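You operate a simulated robot arm through the tools that you are given. There is no shell and no other tool. Be economical: measure what you need, move in short steps, check, and stop when the job is done.

You run a simulated robot arm. Do the job below in one go: nothing can be reset, and whatever is moved stays where it is left.

TASK
Undo the yellow cover's thumb screw with the driver and set the housing in the red bin.
Fine: switch at OUT; the driver arm ends swung aside; set the housing down flat.

The check looks at the end state, three seconds after you hand in, the way a careful person would. Anything else that was tipped, shoved, dropped, spilled or broken makes it a failure. A push-on lid holds only when it is set on centred and level and pressed home; a screw cap is set on level and turned clockwise until tight.

THE ROBOT
A 7-joint arm with a three-finger gripper on a trunk, on a base that drives. Base frame: it is fixed to the floor where the robot stands at the start and does not move with it; the origin is under the middle of the robot, x ahead of it, y to its left, z up; the surface under the hand at the start is at about z = 0.9. Readings come in m, degrees, newtons and seconds.
With the tool pointing down near the work surface it reaches from about 0.5 to 0.94 m from the robot's upright axis, wherever it stands. Its first joint turns from -166.0 to 166.0 degrees. Places, roughly: blue housing [-1.25, 0.5, 1]; driver arm [0.8, 0, 1.2]; in-out switch [0.6, 0, 1]; inside of the red reject bin [0.8, 0.5, 0.9]; red cover [-1.25, 0.5, 1]; thumb screw of the red cover [-1.2, 0.3, 1]; thumb screw of the yellow cover [0.7, 0, 1]. Payload 2.69 kg.
Tool frame: the origin (TCP) lies between the finger pads and is the grasp point; the fingertips stand 0.029 m ahead of it; z points along the fingers, y is the line along which they close. The gripper opens to 0.12 m. The gripper's body begins 0.078 m behind the TCP.
Orientation is told as [roll, pitch, yaw] about the base's x, y, z axes, in that order, counted from this pose: with the fingers straight down and closing along the base's y, the tool's x points along the base's -x, its y along +y and its z along -z.

THE INTERFACE
- The arm moves only by the tool send_rows. Its argument "targets" is a list of rows, each a list of 7 numbers: the shift along the tool's x, y, z in m, then the turn, a rotation vector about the tool's x, y, z in degrees, then the opening, from 0 (shut) to 1 (fully open). In form: [[x, y, z, ax, ay, az, gripper], ...]. A call has 1 to 8 rows; each row shifts and turns the commanded pose from where the row before left it, along the tool's axes as they then stand. Each row takes 0.2 s and may step no farther than 0.05 m and 8.6 degrees from the row before; otherwise, or with a gripper value out of range, the whole call is refused. Where a pose cannot be reached the arm comes as near as it can. A force on the tool above 90 N (or 10 N above the force at the start of the call, whichever is more), or a blocked arm, ends the call early, and 0.2 s more pass. Each finger halts on what it meets, pressing with about 36 N; the grip force reading is that of the motor and also rises with nothing between the fingers. The clock runs only during rows and for 0.2 s after the last one: add rows that do not move to give the fingers time. The reply holds the time, the measured pose of the TCP, the force on the tool along the base axes, the opening and the grip force, in the units named above and with some noise, with the torque about the TCP (base axes, N m) and any sound that the robot's microphone picked up, and new pictures: "show" is both (left out), scene, wrist or none.
- Cameras (640 x 400 px; columns grow to the right, rows downward): "scene" is now at [0.229, 0.1799, 1.5291]; the picture's right is [-0.10, -0.99, 0.00], its down [-0.29, 0.03, -0.96] and it looks along [0.95, -0.10, -0.29] (base axes); focal length 214 px, centre (320, 200). "wrist" rides on the gripper at [0.063, 0, -0.104] in the tool frame; the picture's right is [0.00, 1.00, 0.00], its down [-0.83, 0.00, -0.56] and it looks along [-0.56, 0.00, 0.83] (tool axes); focal length 275 px, centre (320, 200). There is no depth. A picture from a camera that has moved, and an enlarged one, comes with that camera's place and axes in the base frame and with its lens.
- slide_trunk(by): slides the trunk up (or, below 0, down) by that many m; the arm and the scene camera ride with it, the base frame stays. It gives what a move gives, with no picture.
- steer(legs): drives the robot by 1 to 6 legs, each [ahead, left, turn to the left] in m, m and degrees, along the robot's own axes; the way and the turn of a leg run together, so that a leg with both is an arc; at most 1.5 m and 180 degrees a leg. The arm and the cameras ride along, it lands a little off, and it stops where it bumps. It gives what a move gives, and a new picture of the scene camera.
- aim_head(pan, tilt): turns the head with the scene camera to pan (to the left, within 143 degrees either way) and tilt (down, from -29 to 69), counted from straight ahead of the robot. It gives what a move gives, and a new picture of the scene camera.
- enlarge(camera, box): a new picture of the part [left, top, right, bottom] of that camera's present view, enlarged. No time passes.
- job_done(): hands the job in; it is judged then, once.

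Go step by step. Nothing tells you exact positions but the pictures and the camera data: compare them with the known pose of the tool, close in by small moves and look again before you grip or let go. The budget is 120 turns and 260 pictures, counting those below and the enlarged ones. Unless the task says otherwise, let go and move clear before handing in, and close with one line.

The tools are called after ">>>" as a command line: name --pt "numbers of a row" for each row, then --argument value for the rest, lists and objects as JSON in quotes. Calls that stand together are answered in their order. send_rows: Moves the arm, as the interface text tells. Its arguments: {"type":"object","properties":{"targets":{"type":"array"},"show":{"type":"string","enum":["both","scene","wrist","none"]}},"required":["targets"]} The other tools are called the same way: slide_trunk (by) slides the trunk up or down; steer (legs) drives the base; aim_head (pan, tilt) turns the head that bears the scene camera; enlarge (camera, box) takes an enlarged picture of a part of a camera's view; job_done () hands the job in.

At the start:

```text
time_s: 0.0
tool_pos: [0.4985, 0.063, 1.5276]
tcp_rot: [-0.1, 0.0, 0.1]
force: [0.5, 0.0, 0.1]
wrist_torque: [0.02, 0.02, -0.02]
grip_width: 0.1201
finger_force: 0.0
trunk travel left (down, up): [-0.488, 0.098]
robot x, y, heading: [-0.0031, 0.0022, -0.0]
head pan, tilt: [-6.0, 16.9]
```

scene: 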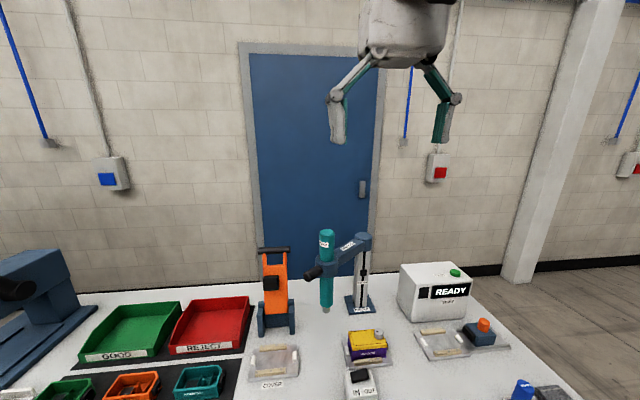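
wrist: 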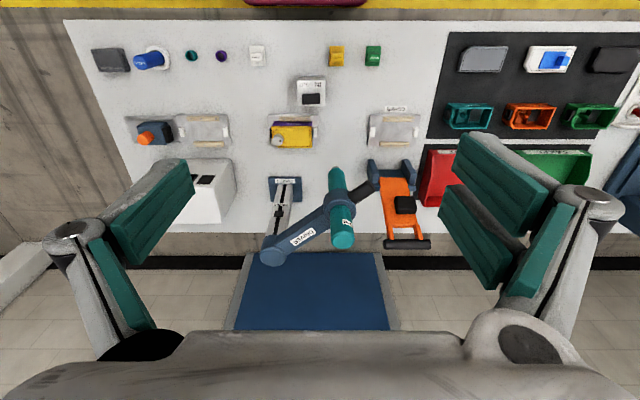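

I see the bench with a swinging driver arm, a purple housing with yellow cover on a nest, an IN/OUT switch nearer, and the red REJECT bin. I'll enlarge to read the details.

>>> enlarge --camera "scene" --box '[240, 220, 400, 320]'

>>> enlarge --camera "scene" --box '[240, 300, 400, 400]'

>>> enlarge --camera "wrist" --box '[220, 60, 440, 280]'

```text
4.00 times, centred on (320, 270) of scene
camera zoom: at [0.229, 0.1799, 1.5291], right [-0.1, -0.99, 0.0], down [-0.29, 0.03, -0.96], along [0.95, -0.1, -0.29], focal length 858 px, centre (320, -80)
```

zoom: 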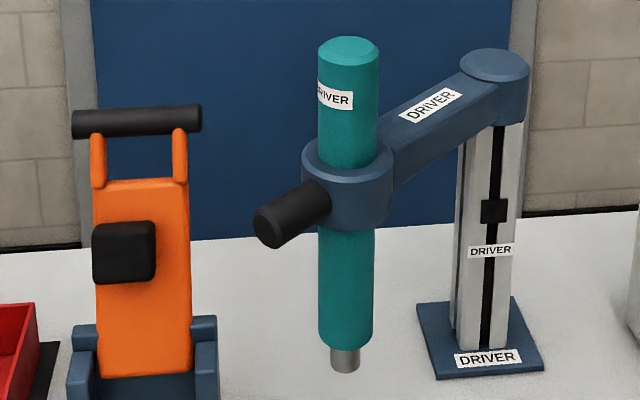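

```text
4.00 times, centred on (320, 350) of scene
camera zoom: at [0.229, 0.1799, 1.5291], right [-0.1, -0.99, 0.0], down [-0.29, 0.03, -0.96], along [0.95, -0.1, -0.29], focal length 858 px, centre (320, -400)
```

zoom: 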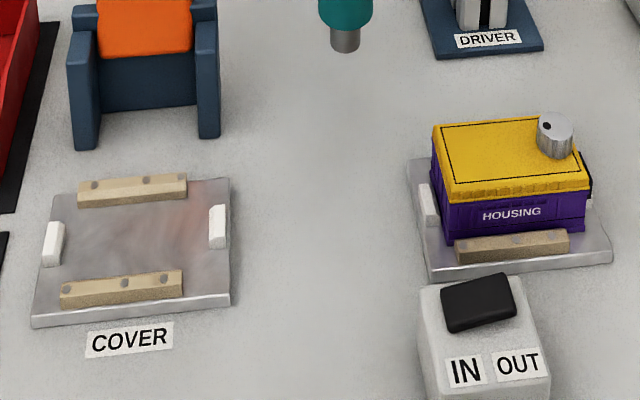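

```text
1.82 times, centred on (330, 170) of wrist
camera zoom: at [0.4342, 0.0611, 1.633], right [0.0, 1.0, 0.0], down [0.83, 0.0, 0.56], along [0.56, 0.0, -0.83], focal length 500 px, centre (302, 254)
```

zoom: 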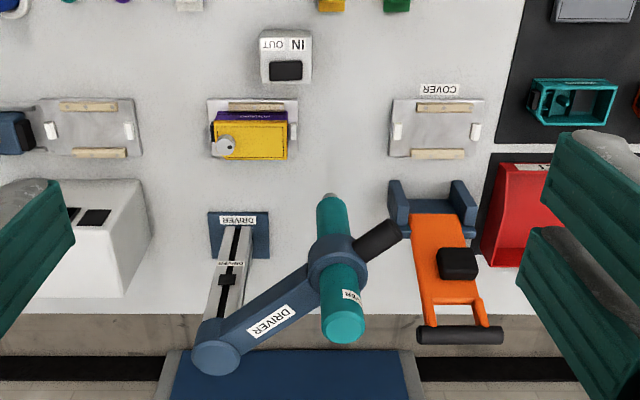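

The bit sits near (0.78, 0.10, 0.985), the screw near (0.69, -0.04, 0.99), and the switch near (0.60, 0.04). I'll lower the arm near the switch with the fingers shut for a closer look.

>>> send_rows --pt "0 0 0.048 0 0 0 0" --pt "0 0 0.048 0 0 0 0" --pt "0 0 0.048 0 0 0 0" --pt "0 0 0.048 0 0 0 0" --pt "0 0 0.048 0 0 0 0" --pt "0 0 0.048 0 0 0 0" --pt "0 0 0 0 0 0 0" --show "both"

>>> enlarge --camera "wrist" --box '[220, 0, 420, 125]'

```text
time_s: 1.6
tool_pos: [0.4975, 0.0634, 1.2387]
tcp_rot: [0.0, 0.0, 0.1]
force: [0.3, 0.3, -0.3]
wrist_torque: [-0.01, 0.01, -0.01]
grip_width: 0.0
finger_force: 29.3
trunk travel left (down, up): [-0.488, 0.098]
robot x, y, heading: [-0.0013, -0.0018, -0.0]
head pan, tilt: [-6.0, 16.9]
camera scene: at [0.229, 0.1799, 1.5291], right [-0.1, -0.99, 0.0], down [-0.29, 0.03, -0.96], along [0.95, -0.1, -0.29], focal length 214 px, centre (320, 200)
camera wrist: at [0.4334, 0.061, 1.3448], right [0.0, 1.0, 0.0], down [0.83, 0.0, 0.56], along [0.56, 0.0, -0.83], focal length 275 px, centre (320, 200)
```

scene: 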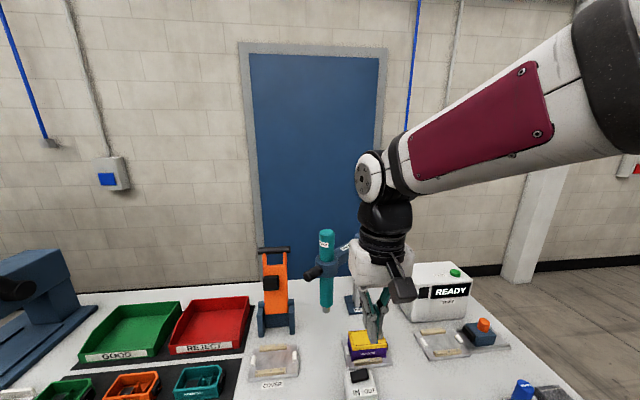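
wrist: 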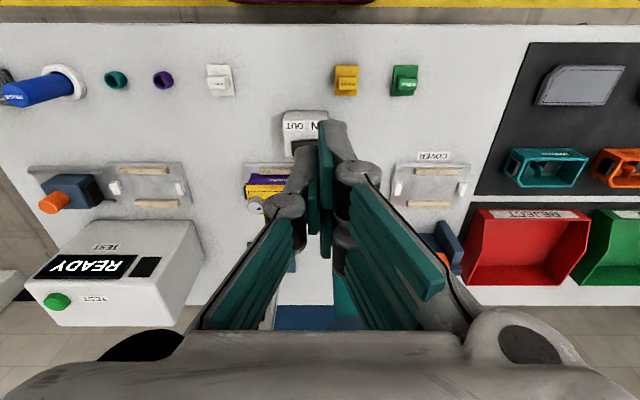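

```text
3.20 times, centred on (320, 62) of wrist
camera zoom: at [0.4334, 0.061, 1.3448], right [0.0, 1.0, 0.0], down [0.83, 0.0, 0.56], along [0.56, 0.0, -0.83], focal length 881 px, centre (320, 640)
```

zoom: 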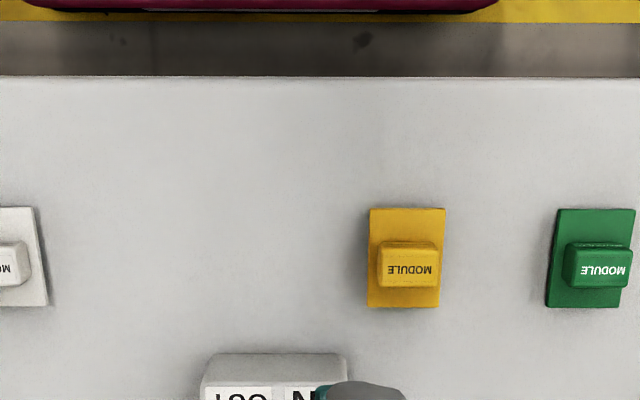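

The closed fingers hide the switch in the wrist view, so I'll check it from the scene camera.

>>> enlarge --camera "scene" --box '[330, 350, 394, 400]'

>>> enlarge --camera "wrist" --box '[260, 100, 356, 160]'

```text
8.00 times, centred on (362, 375) of scene
camera zoom: at [0.229, 0.1799, 1.5291], right [-0.1, -0.99, 0.0], down [-0.29, 0.03, -0.96], along [0.95, -0.1, -0.29], focal length 1716 px, centre (-16, -1200)
```

zoom: 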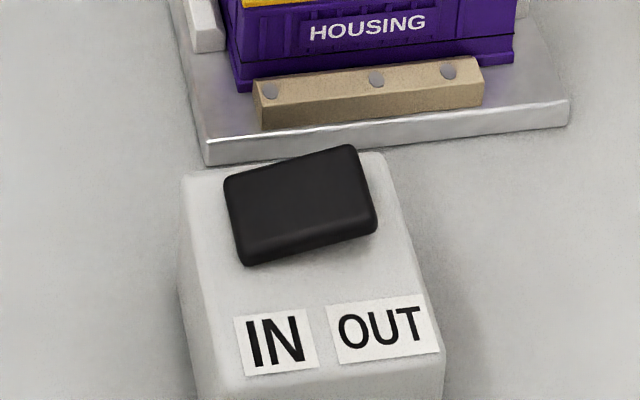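

```text
6.67 times, centred on (308, 130) of wrist
camera zoom: at [0.4334, 0.061, 1.3448], right [0.0, 1.0, 0.0], down [0.83, 0.0, 0.56], along [0.56, 0.0, -0.83], focal length 1835 px, centre (400, 667)
```

zoom: 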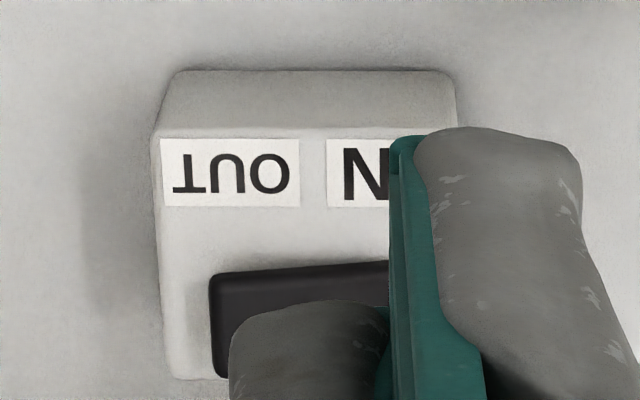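

The rocker's OUT side (right, near y = 0.03) is raised, so it is at IN now. I'll move above the OUT end before pressing it.

>>> send_rows --pt "-0.033 -0.0125 0.0 0 0 0 0" --pt "-0.033 -0.0125 0.03 0 0 0 0" --pt "-0.0315 -0.0125 0.04 0 0 0 0" --pt "0 0 0.045 0 0 0 0" --pt "0 0 0.045 0 0 0 0" --pt "0 0 0.035 0 0 0 0" --pt "0 0 0 0 0 0 0" --show "both"

>>> enlarge --camera "scene" --box '[330, 340, 410, 400]'

```text
refused: row 3 steps farther than a row can; nothing moved
```

```text
6.67 times, centred on (370, 370) of scene
camera zoom: at [0.229, 0.1799, 1.5291], right [-0.1, -0.99, 0.0], down [-0.29, 0.03, -0.96], along [0.95, -0.1, -0.29], focal length 1430 px, centre (-13, -933)
```

zoom: 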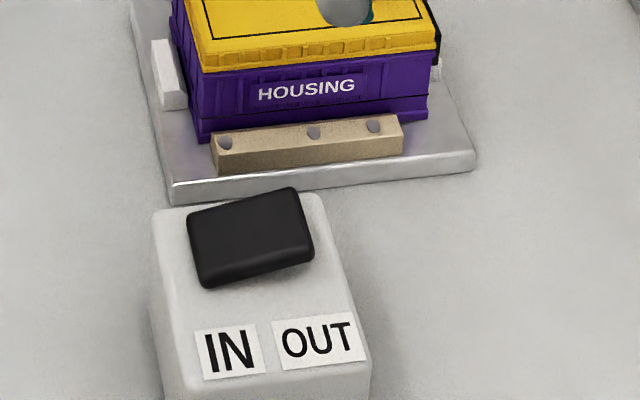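

One row was too long, so I'm resending the same move in smaller steps.

>>> send_rows --pt "-0.033 -0.0125 0.02 0 0 0 0" --pt "-0.033 -0.0125 0.03 0 0 0 0" --pt "-0.0315 -0.0125 0.03 0 0 0 0" --pt "0 0 0.045 0 0 0 0" --pt "0 0 0.045 0 0 0 0" --pt "0 0 0.025 0 0 0 0" --pt "0 0 0 0 0 0 0" --show "both"

>>> enlarge --camera "scene" --box '[330, 340, 410, 400]'

```text
time_s: 3.2
tool_pos: [0.5952, 0.0267, 1.0441]
tcp_rot: [0.0, 0.0, 0.1]
force: [1.1, 0.8, 0.2]
wrist_torque: [0.0, 0.01, -0.03]
grip_width: 0.0
finger_force: 28.6
trunk travel left (down, up): [-0.488, 0.098]
robot x, y, heading: [-0.0016, 0.003, -0.1]
head pan, tilt: [-6.0, 16.9]
camera scene: at [0.229, 0.1799, 1.5291], right [-0.1, -0.99, 0.0], down [-0.29, 0.03, -0.96], along [0.95, -0.1, -0.29], focal length 214 px, centre (320, 200)
camera wrist: at [0.5312, 0.0238, 1.1494], right [0.0, 1.0, 0.0], down [0.83, 0.0, 0.56], along [0.56, 0.0, -0.83], focal length 275 px, centre (320, 200)
```

scene: 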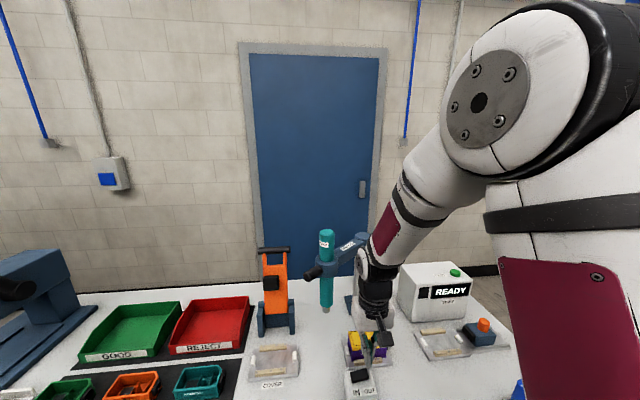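
wrist: 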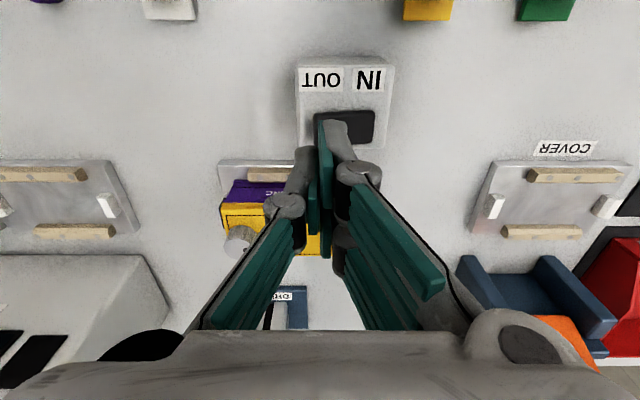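

```text
6.67 times, centred on (370, 370) of scene
camera zoom: at [0.229, 0.1799, 1.5291], right [-0.1, -0.99, 0.0], down [-0.29, 0.03, -0.96], along [0.95, -0.1, -0.29], focal length 1430 px, centre (-13, -933)
```

zoom: 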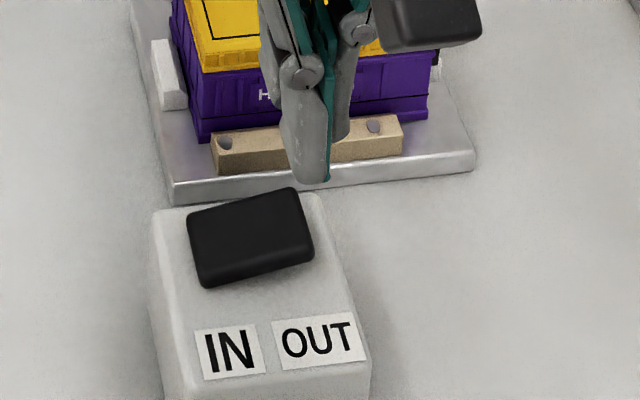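

The fingertips are above the OUT half, so I'll press straight down.

>>> send_rows --pt "0 0 0.012 0 0 0 0" --pt "0 0 0.012 0 0 0 0" --pt "0 0 0.008 0 0 0 0" --pt "0 0 0.006 0 0 0 0" --pt "0 0 0 0 0 0 0" --show "none"

>>> enlarge --camera "scene" --box '[330, 340, 410, 400]'

```text
time_s: 4.4
tool_pos: [0.596, 0.026, 1.0069]
tcp_rot: [0.0, -0.1, 0.0]
force: [-0.9, 0.8, -0.3]
wrist_torque: [-0.02, -0.02, -0.01]
grip_width: 0.0002
finger_force: 28.5
trunk travel left (down, up): [-0.488, 0.098]
robot x, y, heading: [0.0022, -0.0007, -0.2]
head pan, tilt: [-6.0, 16.9]
```

```text
6.67 times, centred on (370, 370) of scene
camera zoom: at [0.2291, 0.1799, 1.5291], right [-0.1, -0.99, 0.0], down [-0.29, 0.03, -0.96], along [0.95, -0.1, -0.29], focal length 1430 px, centre (-13, -933)
```

zoom: 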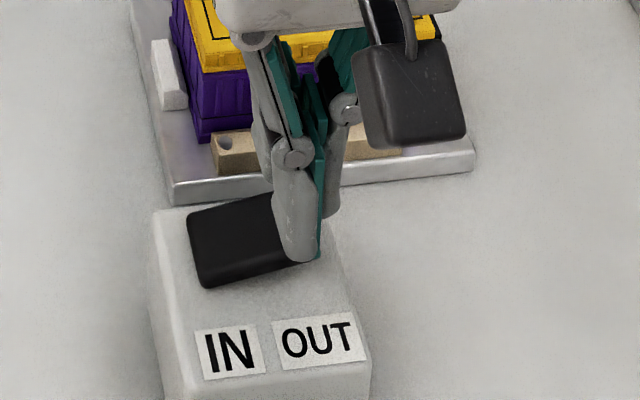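

No contact yet, so I'll keep going down and nudge slightly inward.

>>> send_rows --pt "0 0.004 0.006 0 0 0 0" --pt "0 0 0.006 0 0 0 0" --pt "0 0 0.006 0 0 0 0" --pt "0 0 0.004 0 0 0 0" --pt "0 0 0.004 0 0 0 0" --pt "0 0 0 0 0 0 0" --show "none"

>>> enlarge --camera "scene" --box '[330, 340, 410, 400]'

```text
time_s: 5.8
tool_pos: [0.5969, 0.0297, 0.986]
tcp_rot: [0.0, -0.4, 0.0]
force: [-20.0, -2.7, 53.2]
wrist_torque: [0.35, 0.54, 0.15]
grip_width: 0.0001
finger_force: 28.6
trunk travel left (down, up): [-0.488, 0.098]
robot x, y, heading: [-0.0021, -0.001, -0.1]
head pan, tilt: [-6.0, 16.9]
stopped in row 6: the force on the tool passed its limit at 94 N (the readings are from after the stop); the commanded pose is now the measured one
```

```text
6.67 times, centred on (370, 370) of scene
camera zoom: at [0.2262, 0.1796, 1.5296], right [-0.1, -0.99, 0.0], down [-0.29, 0.03, -0.96], along [0.95, -0.1, -0.29], focal length 1430 px, centre (-13, -933)
```

zoom: 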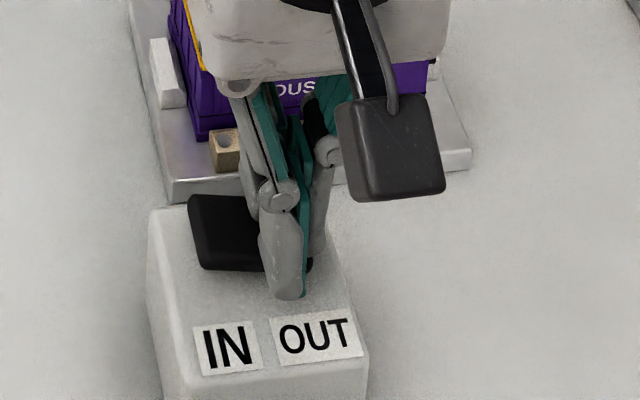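

The rocker seems to have tipped. I'll lift off and look.

>>> send_rows --pt "0 0 -0.02 0 0 0 0" --pt "0 0 -0.04 0 0 0 0" --pt "0 0 -0.045 0 0 0 0" --pt "0.03 0 -0.035 0 0 0 0" --pt "0.04 0 -0.03 0 0 0 0.5" --pt "0.03 0 -0.03 0 0 0 1" --pt "0 0 0 0 0 0 1" --show "wrist"

>>> enlarge --camera "scene" --box '[330, 340, 410, 400]'

```text
time_s: 7.4
tool_pos: [0.497, 0.0295, 1.1844]
tcp_rot: [0.0, -0.4, 0.1]
force: [0.2, 0.2, -0.2]
wrist_torque: [0.0, 0.01, 0.01]
grip_width: 0.12
finger_force: 0.0
trunk travel left (down, up): [-0.488, 0.098]
robot x, y, heading: [-0.0004, 0.0009, 0.2]
head pan, tilt: [-6.0, 16.9]
camera wrist: at [0.4314, 0.0271, 1.2878], right [0.0, 1.0, 0.0], down [0.83, 0.0, 0.56], along [0.56, 0.0, -0.83], focal length 275 px, centre (320, 200)
```

wrist: 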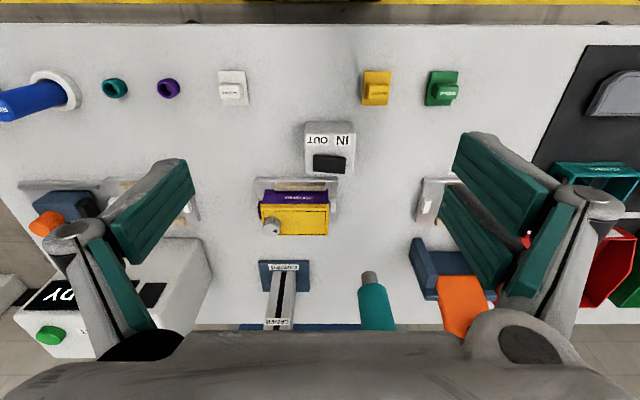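

```text
6.67 times, centred on (370, 370) of scene
camera zoom: at [0.229, 0.1799, 1.5291], right [-0.1, -0.99, 0.0], down [-0.29, 0.03, -0.96], along [0.95, -0.1, -0.29], focal length 1430 px, centre (-13, -933)
```

zoom: 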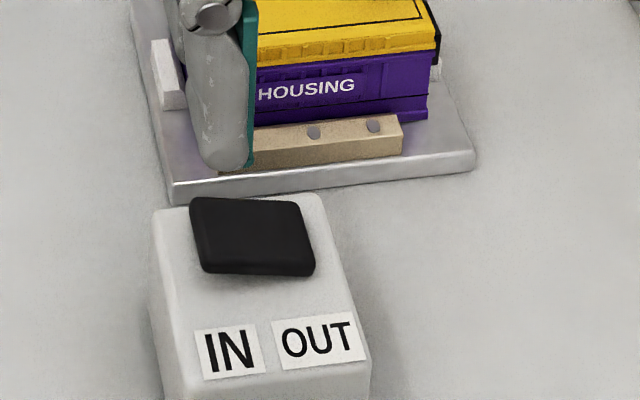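

The switch is at OUT now. Next I'll measure the screw and the driver bit more exactly.

>>> enlarge --camera "wrist" --box '[240, 165, 400, 265]'

>>> enlarge --camera "wrist" --box '[250, 240, 410, 340]'

>>> enlarge --camera "scene" --box '[290, 225, 386, 285]'

```text
4.00 times, centred on (320, 215) of wrist
camera zoom: at [0.4314, 0.0271, 1.2878], right [0.0, 1.0, 0.0], down [0.83, 0.0, 0.56], along [0.56, 0.0, -0.83], focal length 1101 px, centre (320, 140)
```

zoom: 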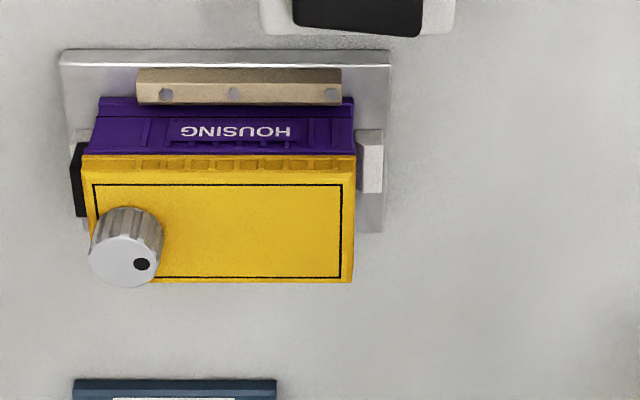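

```text
4.00 times, centred on (330, 290) of wrist
camera zoom: at [0.4314, 0.0271, 1.2878], right [0.0, 1.0, 0.0], down [0.83, 0.0, 0.56], along [0.56, 0.0, -0.83], focal length 1101 px, centre (280, -160)
```

zoom: 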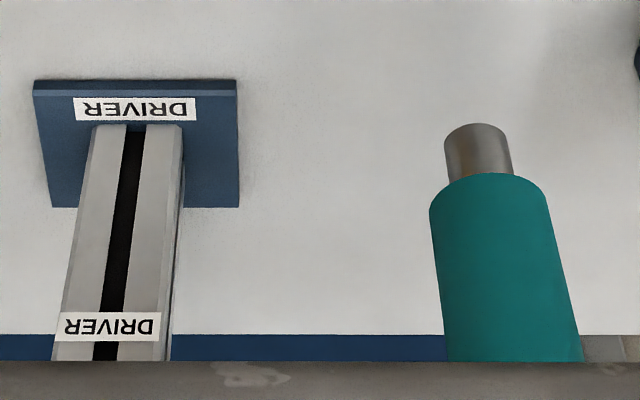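

```text
6.67 times, centred on (338, 255) of scene
camera zoom: at [0.229, 0.1799, 1.5291], right [-0.1, -0.99, 0.0], down [-0.29, 0.03, -0.96], along [0.95, -0.1, -0.29], focal length 1430 px, centre (200, -167)
```

zoom: 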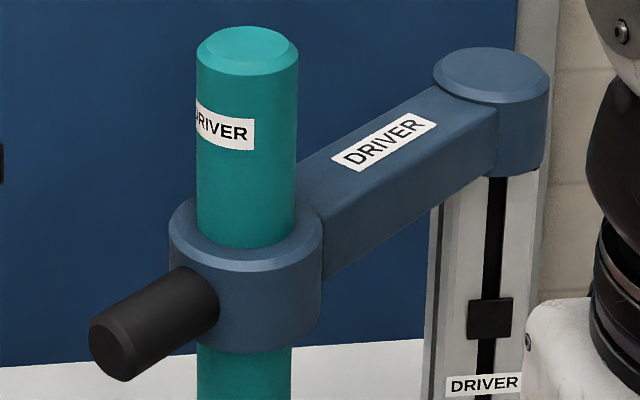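

The driver axis is near (0.777, 0.103), with the pivot post near (0.893, -0.047). The black handle sticks out radially at z ≈ 1.16, around (0.73, 0.15). I'll rise and turn the hand about 51° so the fingers close across the handle.

>>> send_rows --pt "0 0 -0.02 0 0 8.5 1" --pt "0 0 -0.02 0 0 8.5 1" --pt "0 0 -0.02 0 0 8.5 1" --pt "0 0 -0.02 0 0 8.5 1" --pt "0 0 -0.02 0 0 8.5 1" --pt "0 0 -0.02 0 0 8.5 1" --pt "0 0 0 0 0 0 1" --show "wrist"

```text
time_s: 9.0
tool_pos: [0.4963, 0.0295, 1.3038]
tcp_rot: [0.4, -0.3, -51.1]
force: [0.1, 0.1, 0.0]
wrist_torque: [0.01, 0.04, 0.01]
grip_width: 0.12
finger_force: 0.1
trunk travel left (down, up): [-0.488, 0.098]
robot x, y, heading: [-0.0003, -0.0001, -0.1]
head pan, tilt: [-6.0, 16.9]
camera wrist: at [0.4545, 0.0764, 1.4079], right [0.78, 0.63, 0.01], down [0.52, -0.65, 0.56], along [0.36, -0.43, -0.83], focal length 275 px, centre (320, 200)
```

wrist: 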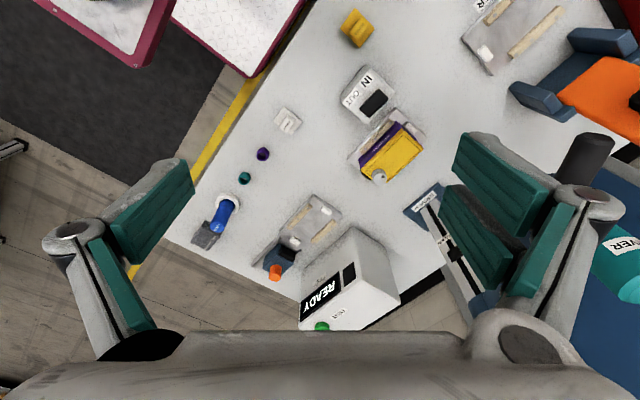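

The camera sits on the outward side, away from the driver. Now I'll slide over the handle.

>>> send_rows --pt "-0.009 0.0427 -0.003 0 0 0 1" --pt "-0.009 0.0427 -0.003 0 0 0 1" --pt "-0.009 0.0427 -0.003 0 0 0 1" --pt "-0.009 0.0427 0 0 0 0 1" --pt "-0.009 0.0427 0 0 0 0 1" --pt "-0.009 0.0427 0 0 0 0 1" --pt "0 0 0 0 0 0 1" --show "both"

>>> enlarge --camera "scene" --box '[260, 190, 420, 290]'

```text
time_s: 10.6
tool_pos: [0.7307, 0.1483, 1.3143]
tcp_rot: [0.5, -0.2, -51.1]
force: [-0.7, -0.6, 0.0]
wrist_torque: [0.03, 0.02, -0.04]
grip_width: 0.1199
finger_force: 0.1
trunk travel left (down, up): [-0.488, 0.098]
robot x, y, heading: [0.0005, 0.0016, -0.1]
head pan, tilt: [-6.0, 16.9]
camera scene: at [0.2289, 0.1799, 1.5291], right [-0.1, -0.99, 0.0], down [-0.29, 0.03, -0.96], along [0.95, -0.1, -0.29], focal length 214 px, centre (320, 200)
camera wrist: at [0.6892, 0.1951, 1.4188], right [0.77, 0.63, 0.01], down [0.52, -0.64, 0.56], along [0.36, -0.43, -0.83], focal length 275 px, centre (320, 200)
```

scene: 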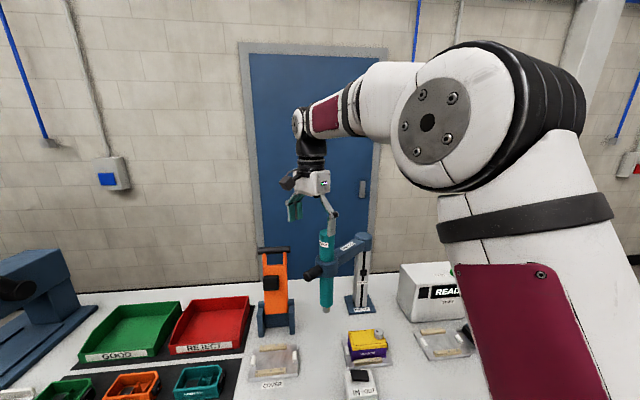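
wrist: 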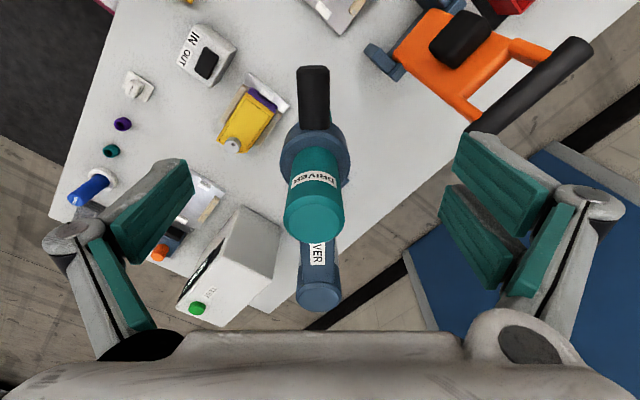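

```text
4.00 times, centred on (340, 240) of scene
camera zoom: at [0.2289, 0.1799, 1.5291], right [-0.1, -0.99, 0.0], down [-0.29, 0.03, -0.96], along [0.95, -0.1, -0.29], focal length 858 px, centre (240, 40)
```

zoom: 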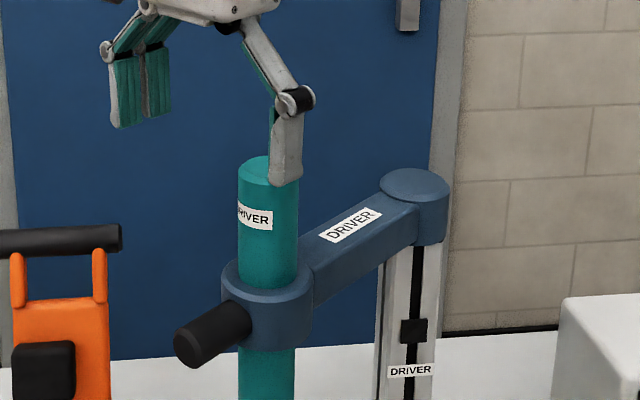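

The handle's middle is at about (0.725, 0.145), nearly under the hand and well aligned. I'll shift 6 mm, come down around it and stop before gripping.

>>> send_rows --pt "0.003 -0.006 0.04 0 0 0 1" --pt "0 0 0.04 0 0 0 1" --pt "0 0 0.04 0 0 0 1" --pt "0 0 0.028 0 0 0 1" --pt "0 0 0 0 0 0 1" --show "both"

>>> enlarge --camera "scene" --box '[260, 190, 420, 290]'

```text
time_s: 11.8
tool_pos: [0.7247, 0.1467, 1.1662]
tcp_rot: [0.4, -0.3, -51.1]
force: [1.5, -1.8, 4.7]
wrist_torque: [-0.07, 0.08, 0.03]
grip_width: 0.1198
finger_force: 0.1
trunk travel left (down, up): [-0.488, 0.098]
robot x, y, heading: [-0.0024, 0.0002, -0.2]
head pan, tilt: [-6.0, 16.9]
camera scene: at [0.2288, 0.1797, 1.5292], right [-0.1, -0.99, 0.0], down [-0.29, 0.03, -0.96], along [0.95, -0.1, -0.29], focal length 214 px, centre (320, 200)
camera wrist: at [0.6824, 0.1929, 1.2706], right [0.77, 0.63, 0.01], down [0.52, -0.64, 0.56], along [0.36, -0.43, -0.83], focal length 275 px, centre (320, 200)
```

scene: 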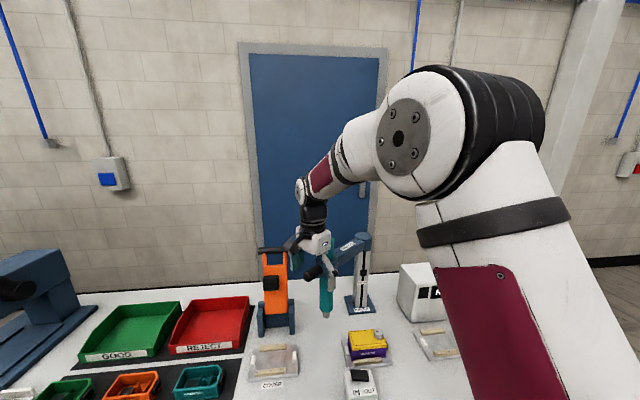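
wrist: 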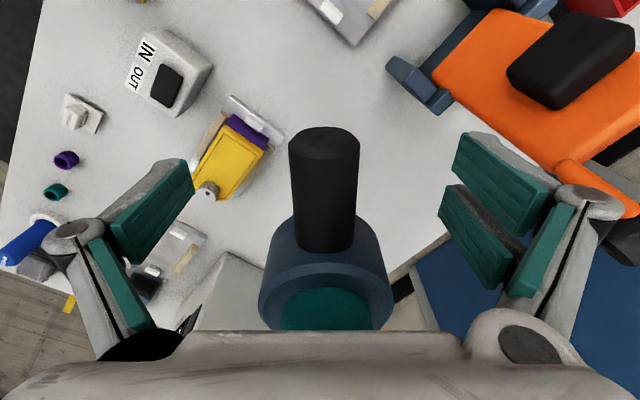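

```text
4.00 times, centred on (340, 240) of scene
camera zoom: at [0.2288, 0.1797, 1.5292], right [-0.1, -0.99, 0.0], down [-0.29, 0.03, -0.96], along [0.95, -0.1, -0.29], focal length 858 px, centre (240, 40)
```

zoom: 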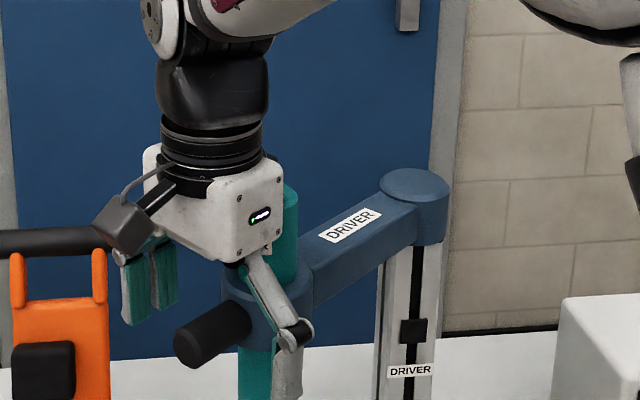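

There's slight contact, probably the palm close to the driver top. I'll back off 6 mm outward, then close on the handle.

>>> send_rows --pt "0.007 0 0 0 0 0 1" --pt "0 0 0 0 0 0 1" --show "none"

>>> send_rows --pt "0 0 0 0 0 0 0.6" --pt "0 0 0 0 0 0 0.3" --pt "0 0 0 0 0 0 0.1" --pt "0 0 0 0 0 0 0" --pt "0 0 0 0 0 0 0" --show "both"

```text
time_s: 12.4
tool_pos: [0.7204, 0.1527, 1.1671]
tcp_rot: [0.4, -0.3, -51.1]
force: [1.7, -2.3, 4.8]
wrist_torque: [0.01, 0.03, 0.05]
grip_width: 0.1197
finger_force: 0.0
trunk travel left (down, up): [-0.488, 0.098]
robot x, y, heading: [0.0033, -0.0006, -0.0]
head pan, tilt: [-6.0, 16.9]
```

```text
time_s: 13.6
tool_pos: [0.7207, 0.1528, 1.1677]
tcp_rot: [0.3, -0.4, -50.9]
force: [8.6, 0.8, 5.0]
wrist_torque: [-0.17, -0.05, 1.58]
grip_width: 0.0264
finger_force: 44.9
trunk travel left (down, up): [-0.488, 0.098]
robot x, y, heading: [0.0035, -0.0019, -0.1]
head pan, tilt: [-6.0, 16.9]
camera scene: at [0.2292, 0.18, 1.529], right [-0.1, -0.99, 0.0], down [-0.29, 0.03, -0.96], along [0.95, -0.1, -0.29], focal length 214 px, centre (320, 200)
camera wrist: at [0.678, 0.1995, 1.2705], right [0.77, 0.63, 0.01], down [0.52, -0.64, 0.56], along [0.36, -0.43, -0.83], focal length 275 px, centre (320, 200)
```

scene: 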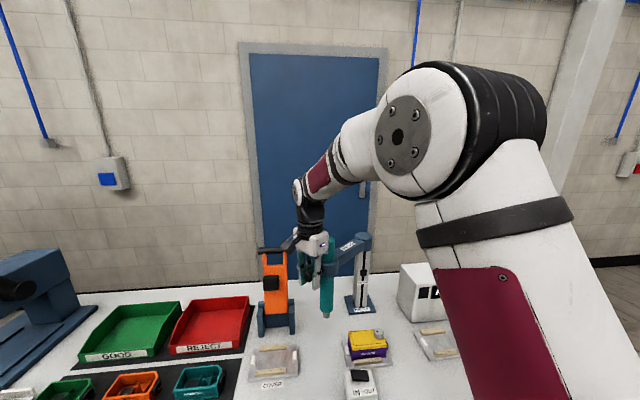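
wrist: 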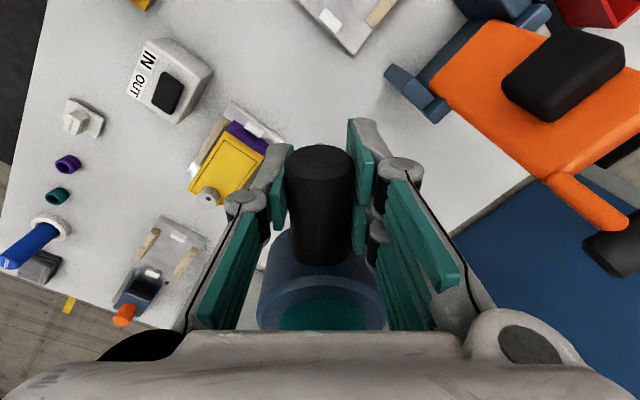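

The handle is held (26 mm). I'll try a small 10° swing about the post and check the forces.

>>> send_rows --pt "-0.001 -0.023 0 0 0 -5 0" --pt "-0.001 -0.023 0 0 0 -5 0" --pt "0 0 0 0 0 0 0" --show "scene"

```text
time_s: 14.4
tool_pos: [0.688, 0.1199, 1.1664]
tcp_rot: [0.5, -0.4, -41.0]
force: [12.7, -6.0, 5.8]
wrist_torque: [0.02, -0.3, 1.19]
grip_width: 0.0269
finger_force: 44.3
trunk travel left (down, up): [-0.488, 0.098]
robot x, y, heading: [-0.0008, 0.0039, -0.3]
head pan, tilt: [-6.0, 16.9]
camera scene: at [0.2295, 0.1795, 1.529], right [-0.1, -0.99, 0.0], down [-0.29, 0.03, -0.96], along [0.95, -0.1, -0.29], focal length 214 px, centre (320, 200)
```

scene: 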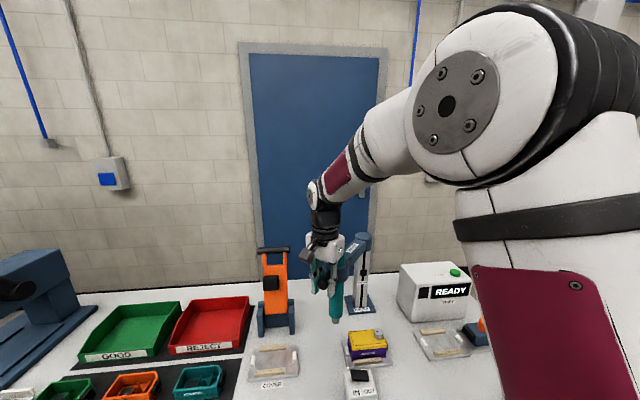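

The swing works. There is a slight inward pull, so I'll tighten the arc a little and continue.

>>> send_rows --pt "-0.002 -0.023 0 0 0 -5 0" --pt "-0.002 -0.023 0 0 0 -5 0" --pt "-0.0015 -0.023 0 0 0 -5 0" --pt "-0.0015 -0.023 0 0 0 -5 0" --pt "0 0 0 0 0 0 0" --show "both"

>>> enlarge --camera "scene" --box '[290, 260, 418, 380]'

```text
time_s: 15.6
tool_pos: [0.6428, 0.0398, 1.1657]
tcp_rot: [0.3, -0.5, -20.9]
force: [18.3, 0.2, 24.6]
wrist_torque: [0.05, -0.35, 1.5]
grip_width: 0.0271
finger_force: 45.4
trunk travel left (down, up): [-0.488, 0.098]
robot x, y, heading: [-0.0005, -0.001, -0.0]
head pan, tilt: [-6.0, 16.9]
camera scene: at [0.2291, 0.1799, 1.5291], right [-0.1, -0.99, 0.0], down [-0.29, 0.03, -0.96], along [0.95, -0.1, -0.29], focal length 214 px, centre (320, 200)
camera wrist: at [0.5815, 0.0608, 1.2699], right [0.35, 0.94, 0.01], down [0.77, -0.29, 0.57], along [0.53, -0.19, -0.82], focal length 275 px, centre (320, 200)
```

scene: 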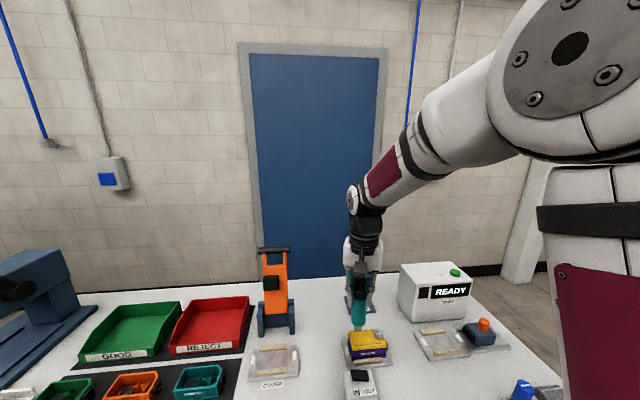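
wrist: 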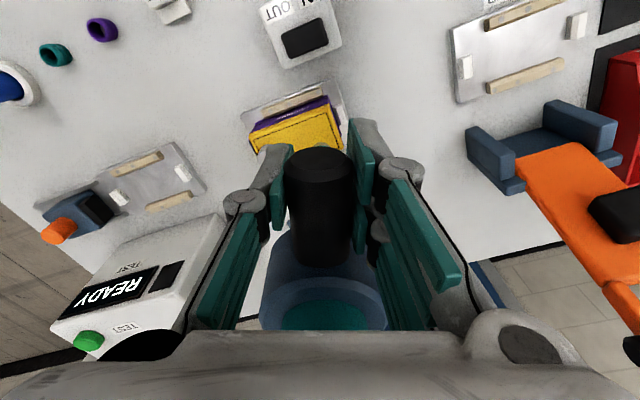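

```text
3.33 times, centred on (354, 320) of scene
camera zoom: at [0.2291, 0.1799, 1.5291], right [-0.1, -0.99, 0.0], down [-0.29, 0.03, -0.96], along [0.95, -0.1, -0.29], focal length 715 px, centre (207, -200)
```

zoom: 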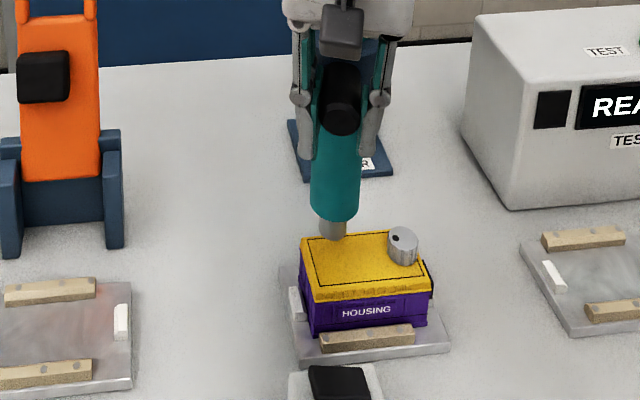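

There is an upward force of 24 N on the hand. I'll check whether the bit touches the cover before going on.

>>> enlarge --camera "scene" --box '[335, 305, 399, 345]'

>>> send_rows --pt "0 0 -0.003 0 0 0 0" --pt "0 0 0 0 0 0 0" --show "none"

>>> enlarge --camera "scene" --box '[335, 305, 399, 345]'

```text
10.00 times, centred on (367, 325) of scene
camera zoom: at [0.2291, 0.1799, 1.5291], right [-0.1, -0.99, 0.0], down [-0.29, 0.03, -0.96], along [0.95, -0.1, -0.29], focal length 2145 px, centre (-150, -1050)
```

zoom: 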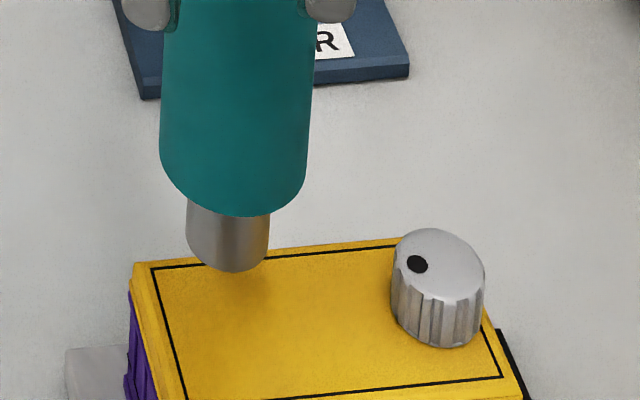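

```text
time_s: 16.2
tool_pos: [0.6424, 0.041, 1.1657]
tcp_rot: [0.1, -0.4, -21.0]
force: [18.8, -1.9, -6.4]
wrist_torque: [-0.31, -1.05, 1.48]
grip_width: 0.0272
finger_force: 44.6
trunk travel left (down, up): [-0.488, 0.098]
robot x, y, heading: [-0.0003, -0.0034, 0.2]
head pan, tilt: [-6.0, 16.9]
```

```text
10.00 times, centred on (367, 325) of scene
camera zoom: at [0.2303, 0.1799, 1.5287], right [-0.1, -0.99, 0.0], down [-0.29, 0.03, -0.96], along [0.95, -0.1, -0.29], focal length 2145 px, centre (-150, -1050)
```

zoom: 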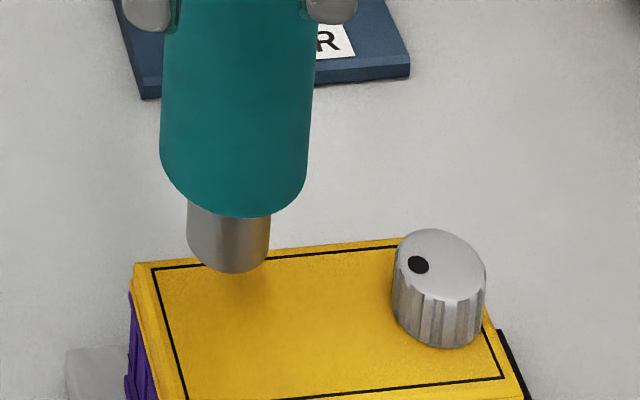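

The arm is rigid vertically at its top stop and the bit is clear of the cover. I'll swing 15° further, tightening inward 2 mm, and look again.

>>> send_rows --pt "-0.002 -0.0228 0.001 0 0 -5 0" --pt "-0.002 -0.0228 0 0 0 -5 0" --pt "-0.001 -0.0228 0 0 0 -5 0" --pt "0 0 0 0 0 0 0" --show "wrist"

>>> enlarge --camera "scene" --box '[335, 300, 415, 350]'

```text
time_s: 17.2
tool_pos: [0.6301, -0.0256, 1.1664]
tcp_rot: [0.1, -0.3, -5.9]
force: [26.6, 4.3, -13.6]
wrist_torque: [0.0, 0.46, 1.54]
grip_width: 0.0274
finger_force: 44.9
trunk travel left (down, up): [-0.488, 0.098]
robot x, y, heading: [-0.0019, -0.0021, -0.1]
head pan, tilt: [-6.0, 16.9]
camera wrist: at [0.5647, -0.0213, 1.2703], right [0.1, 1.0, 0.0], down [0.82, -0.08, 0.56], along [0.56, -0.05, -0.83], focal length 275 px, centre (320, 200)
```

wrist: 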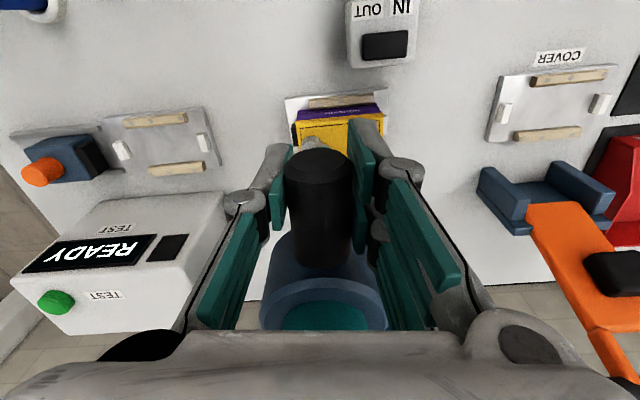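

```text
8.00 times, centred on (375, 325) of scene
camera zoom: at [0.2309, 0.1801, 1.5287], right [-0.1, -0.99, 0.0], down [-0.29, 0.03, -0.96], along [0.95, -0.1, -0.29], focal length 1716 px, centre (-120, -800)
```

zoom: 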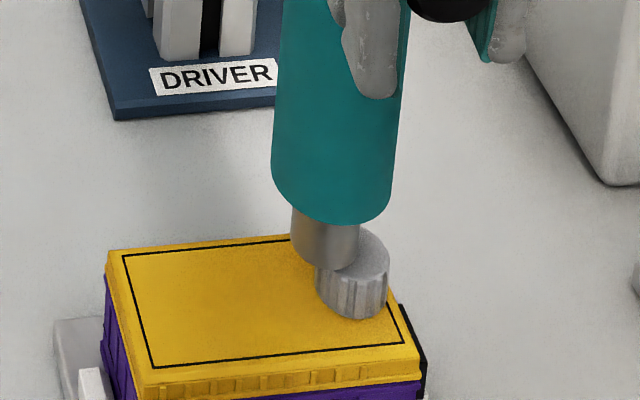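

The bit is about 14 mm short of the screw, which is roughly 4° more. I'll swing that, easing 2.5 mm inward.

>>> send_rows --pt "-0.0025 -0.0092 0.001 0 0 -2 0" --pt "-0.0008 -0.0092 0 0 0 -2 0" --pt "0 0 0 0 0 0 0" --show "none"

>>> enlarge --camera "scene" --box '[335, 300, 415, 350]'

```text
time_s: 18.0
tool_pos: [0.6297, -0.0414, 1.1666]
tcp_rot: [0.2, -0.3, -1.8]
force: [3.1, 23.9, 4.0]
wrist_torque: [0.34, 0.23, 1.33]
grip_width: 0.027
finger_force: 44.8
trunk travel left (down, up): [-0.488, 0.098]
robot x, y, heading: [0.0007, 0.0019, -0.1]
head pan, tilt: [-6.0, 16.9]
```

```text
8.00 times, centred on (375, 325) of scene
camera zoom: at [0.2286, 0.1815, 1.5291], right [-0.1, -0.99, 0.0], down [-0.29, 0.03, -0.96], along [0.95, -0.1, -0.29], focal length 1716 px, centre (-120, -800)
```

zoom: 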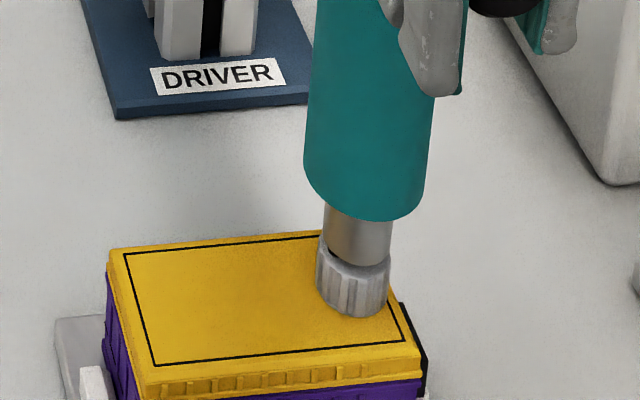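

The bit looks to be above the knob and a sideways resistance has appeared, likely a stop. I'll ease back 1.5 mm and look closely.

>>> send_rows --pt "0 0.0015 0 0 0 0 0" --pt "0 0 0 0 0 0 0" --show "none"

>>> enlarge --camera "scene" --box '[364, 318, 396, 342]'

>>> enlarge --camera "wrist" --box '[270, 90, 390, 165]'

```text
time_s: 18.6
tool_pos: [0.6306, -0.0406, 1.1657]
tcp_rot: [0.0, -0.3, -1.9]
force: [-2.5, 25.4, 6.2]
wrist_torque: [-0.29, 0.71, 1.76]
grip_width: 0.0269
finger_force: 45.1
trunk travel left (down, up): [-0.488, 0.098]
robot x, y, heading: [0.0034, 0.0021, 0.1]
head pan, tilt: [-6.0, 16.9]
```

```text
16.00 times, centred on (380, 330) of scene
camera zoom: at [0.2285, 0.1814, 1.529], right [-0.1, -0.99, 0.0], down [-0.29, 0.03, -0.96], along [0.95, -0.1, -0.29], focal length 3432 px, centre (-640, -1880)
```

zoom: 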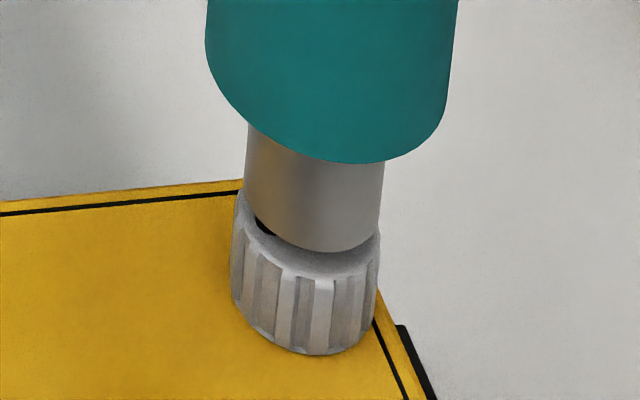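

```text
5.33 times, centred on (330, 128) of wrist
camera zoom: at [0.564, -0.0414, 1.2704], right [0.03, 1.0, 0.0], down [0.83, -0.02, 0.56], along [0.56, -0.02, -0.83], focal length 1468 px, centre (267, 587)
```

zoom: 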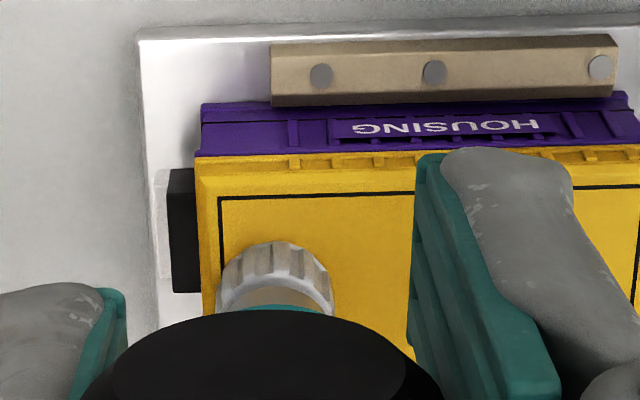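

The bit looks centred over the knob to within about 2 mm, roughly 8 mm above it. I'll push the handle down gently.

>>> send_rows --pt "0 0 0.003 0 0 0 0" --pt "0 0 0.003 0 0 0 0" --pt "0 0 0.003 0 0 0 0" --pt "0 0 0 0 0 0 0" --show "none"

>>> enlarge --camera "scene" --box '[348, 310, 412, 350]'

```text
time_s: 19.6
tool_pos: [0.6299, -0.0417, 1.1592]
tcp_rot: [0.0, -0.7, -1.9]
force: [0.2, 27.5, 44.4]
wrist_torque: [-0.67, -1.28, 1.67]
grip_width: 0.0288
finger_force: 45.4
trunk travel left (down, up): [-0.488, 0.098]
robot x, y, heading: [0.0025, 0.0014, -0.1]
head pan, tilt: [-6.0, 16.9]
```

```text
10.00 times, centred on (380, 330) of scene
camera zoom: at [0.2274, 0.1815, 1.5292], right [-0.1, -0.99, 0.0], down [-0.29, 0.03, -0.96], along [0.95, -0.1, -0.29], focal length 2145 px, centre (-280, -1100)
```

zoom: 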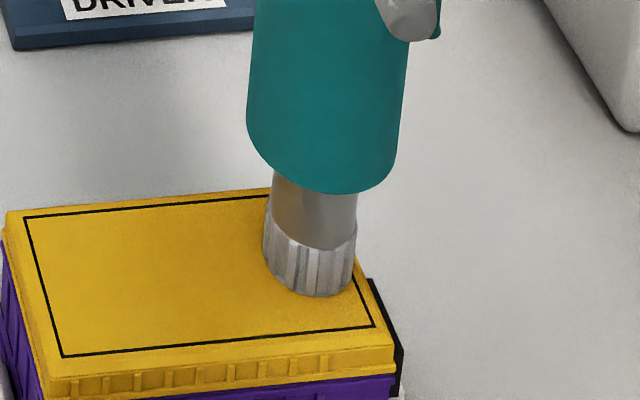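

The driver slides down (bit about 4 mm lower). I'll continue pressing and listen for a sound.

>>> send_rows --pt "0 0 0.003 0 0 0 0" --pt "0 0 0.003 0 0 0 0" --pt "0 0 0 0 0 0 0" --show "none"

>>> enlarge --camera "scene" --box '[316, 240, 412, 350]'

```text
time_s: 20.4
tool_pos: [0.631, -0.0412, 1.1577]
tcp_rot: [-0.1, -1.4, -1.9]
force: [-9.1, 30.5, 81.2]
wrist_torque: [-0.12, -2.97, 1.49]
grip_width: 0.03
finger_force: 45.2
trunk travel left (down, up): [-0.488, 0.098]
robot x, y, heading: [-0.0008, -0.0005, 0.2]
head pan, tilt: [-6.0, 16.9]
```

```text
3.64 times, centred on (364, 295) of scene
camera zoom: at [0.2255, 0.1818, 1.5296], right [-0.1, -0.99, 0.0], down [-0.29, 0.03, -0.96], along [0.95, -0.1, -0.29], focal length 780 px, centre (160, -146)
```

zoom: 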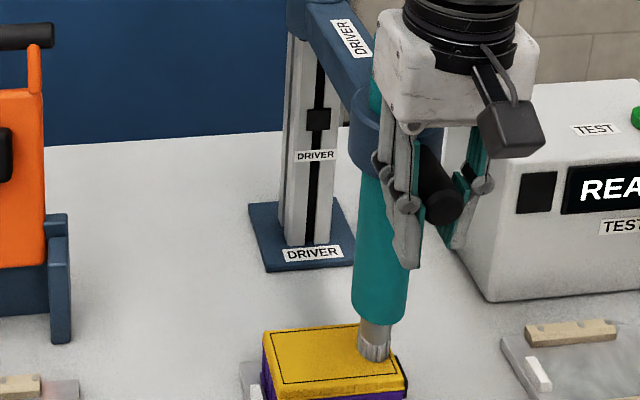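

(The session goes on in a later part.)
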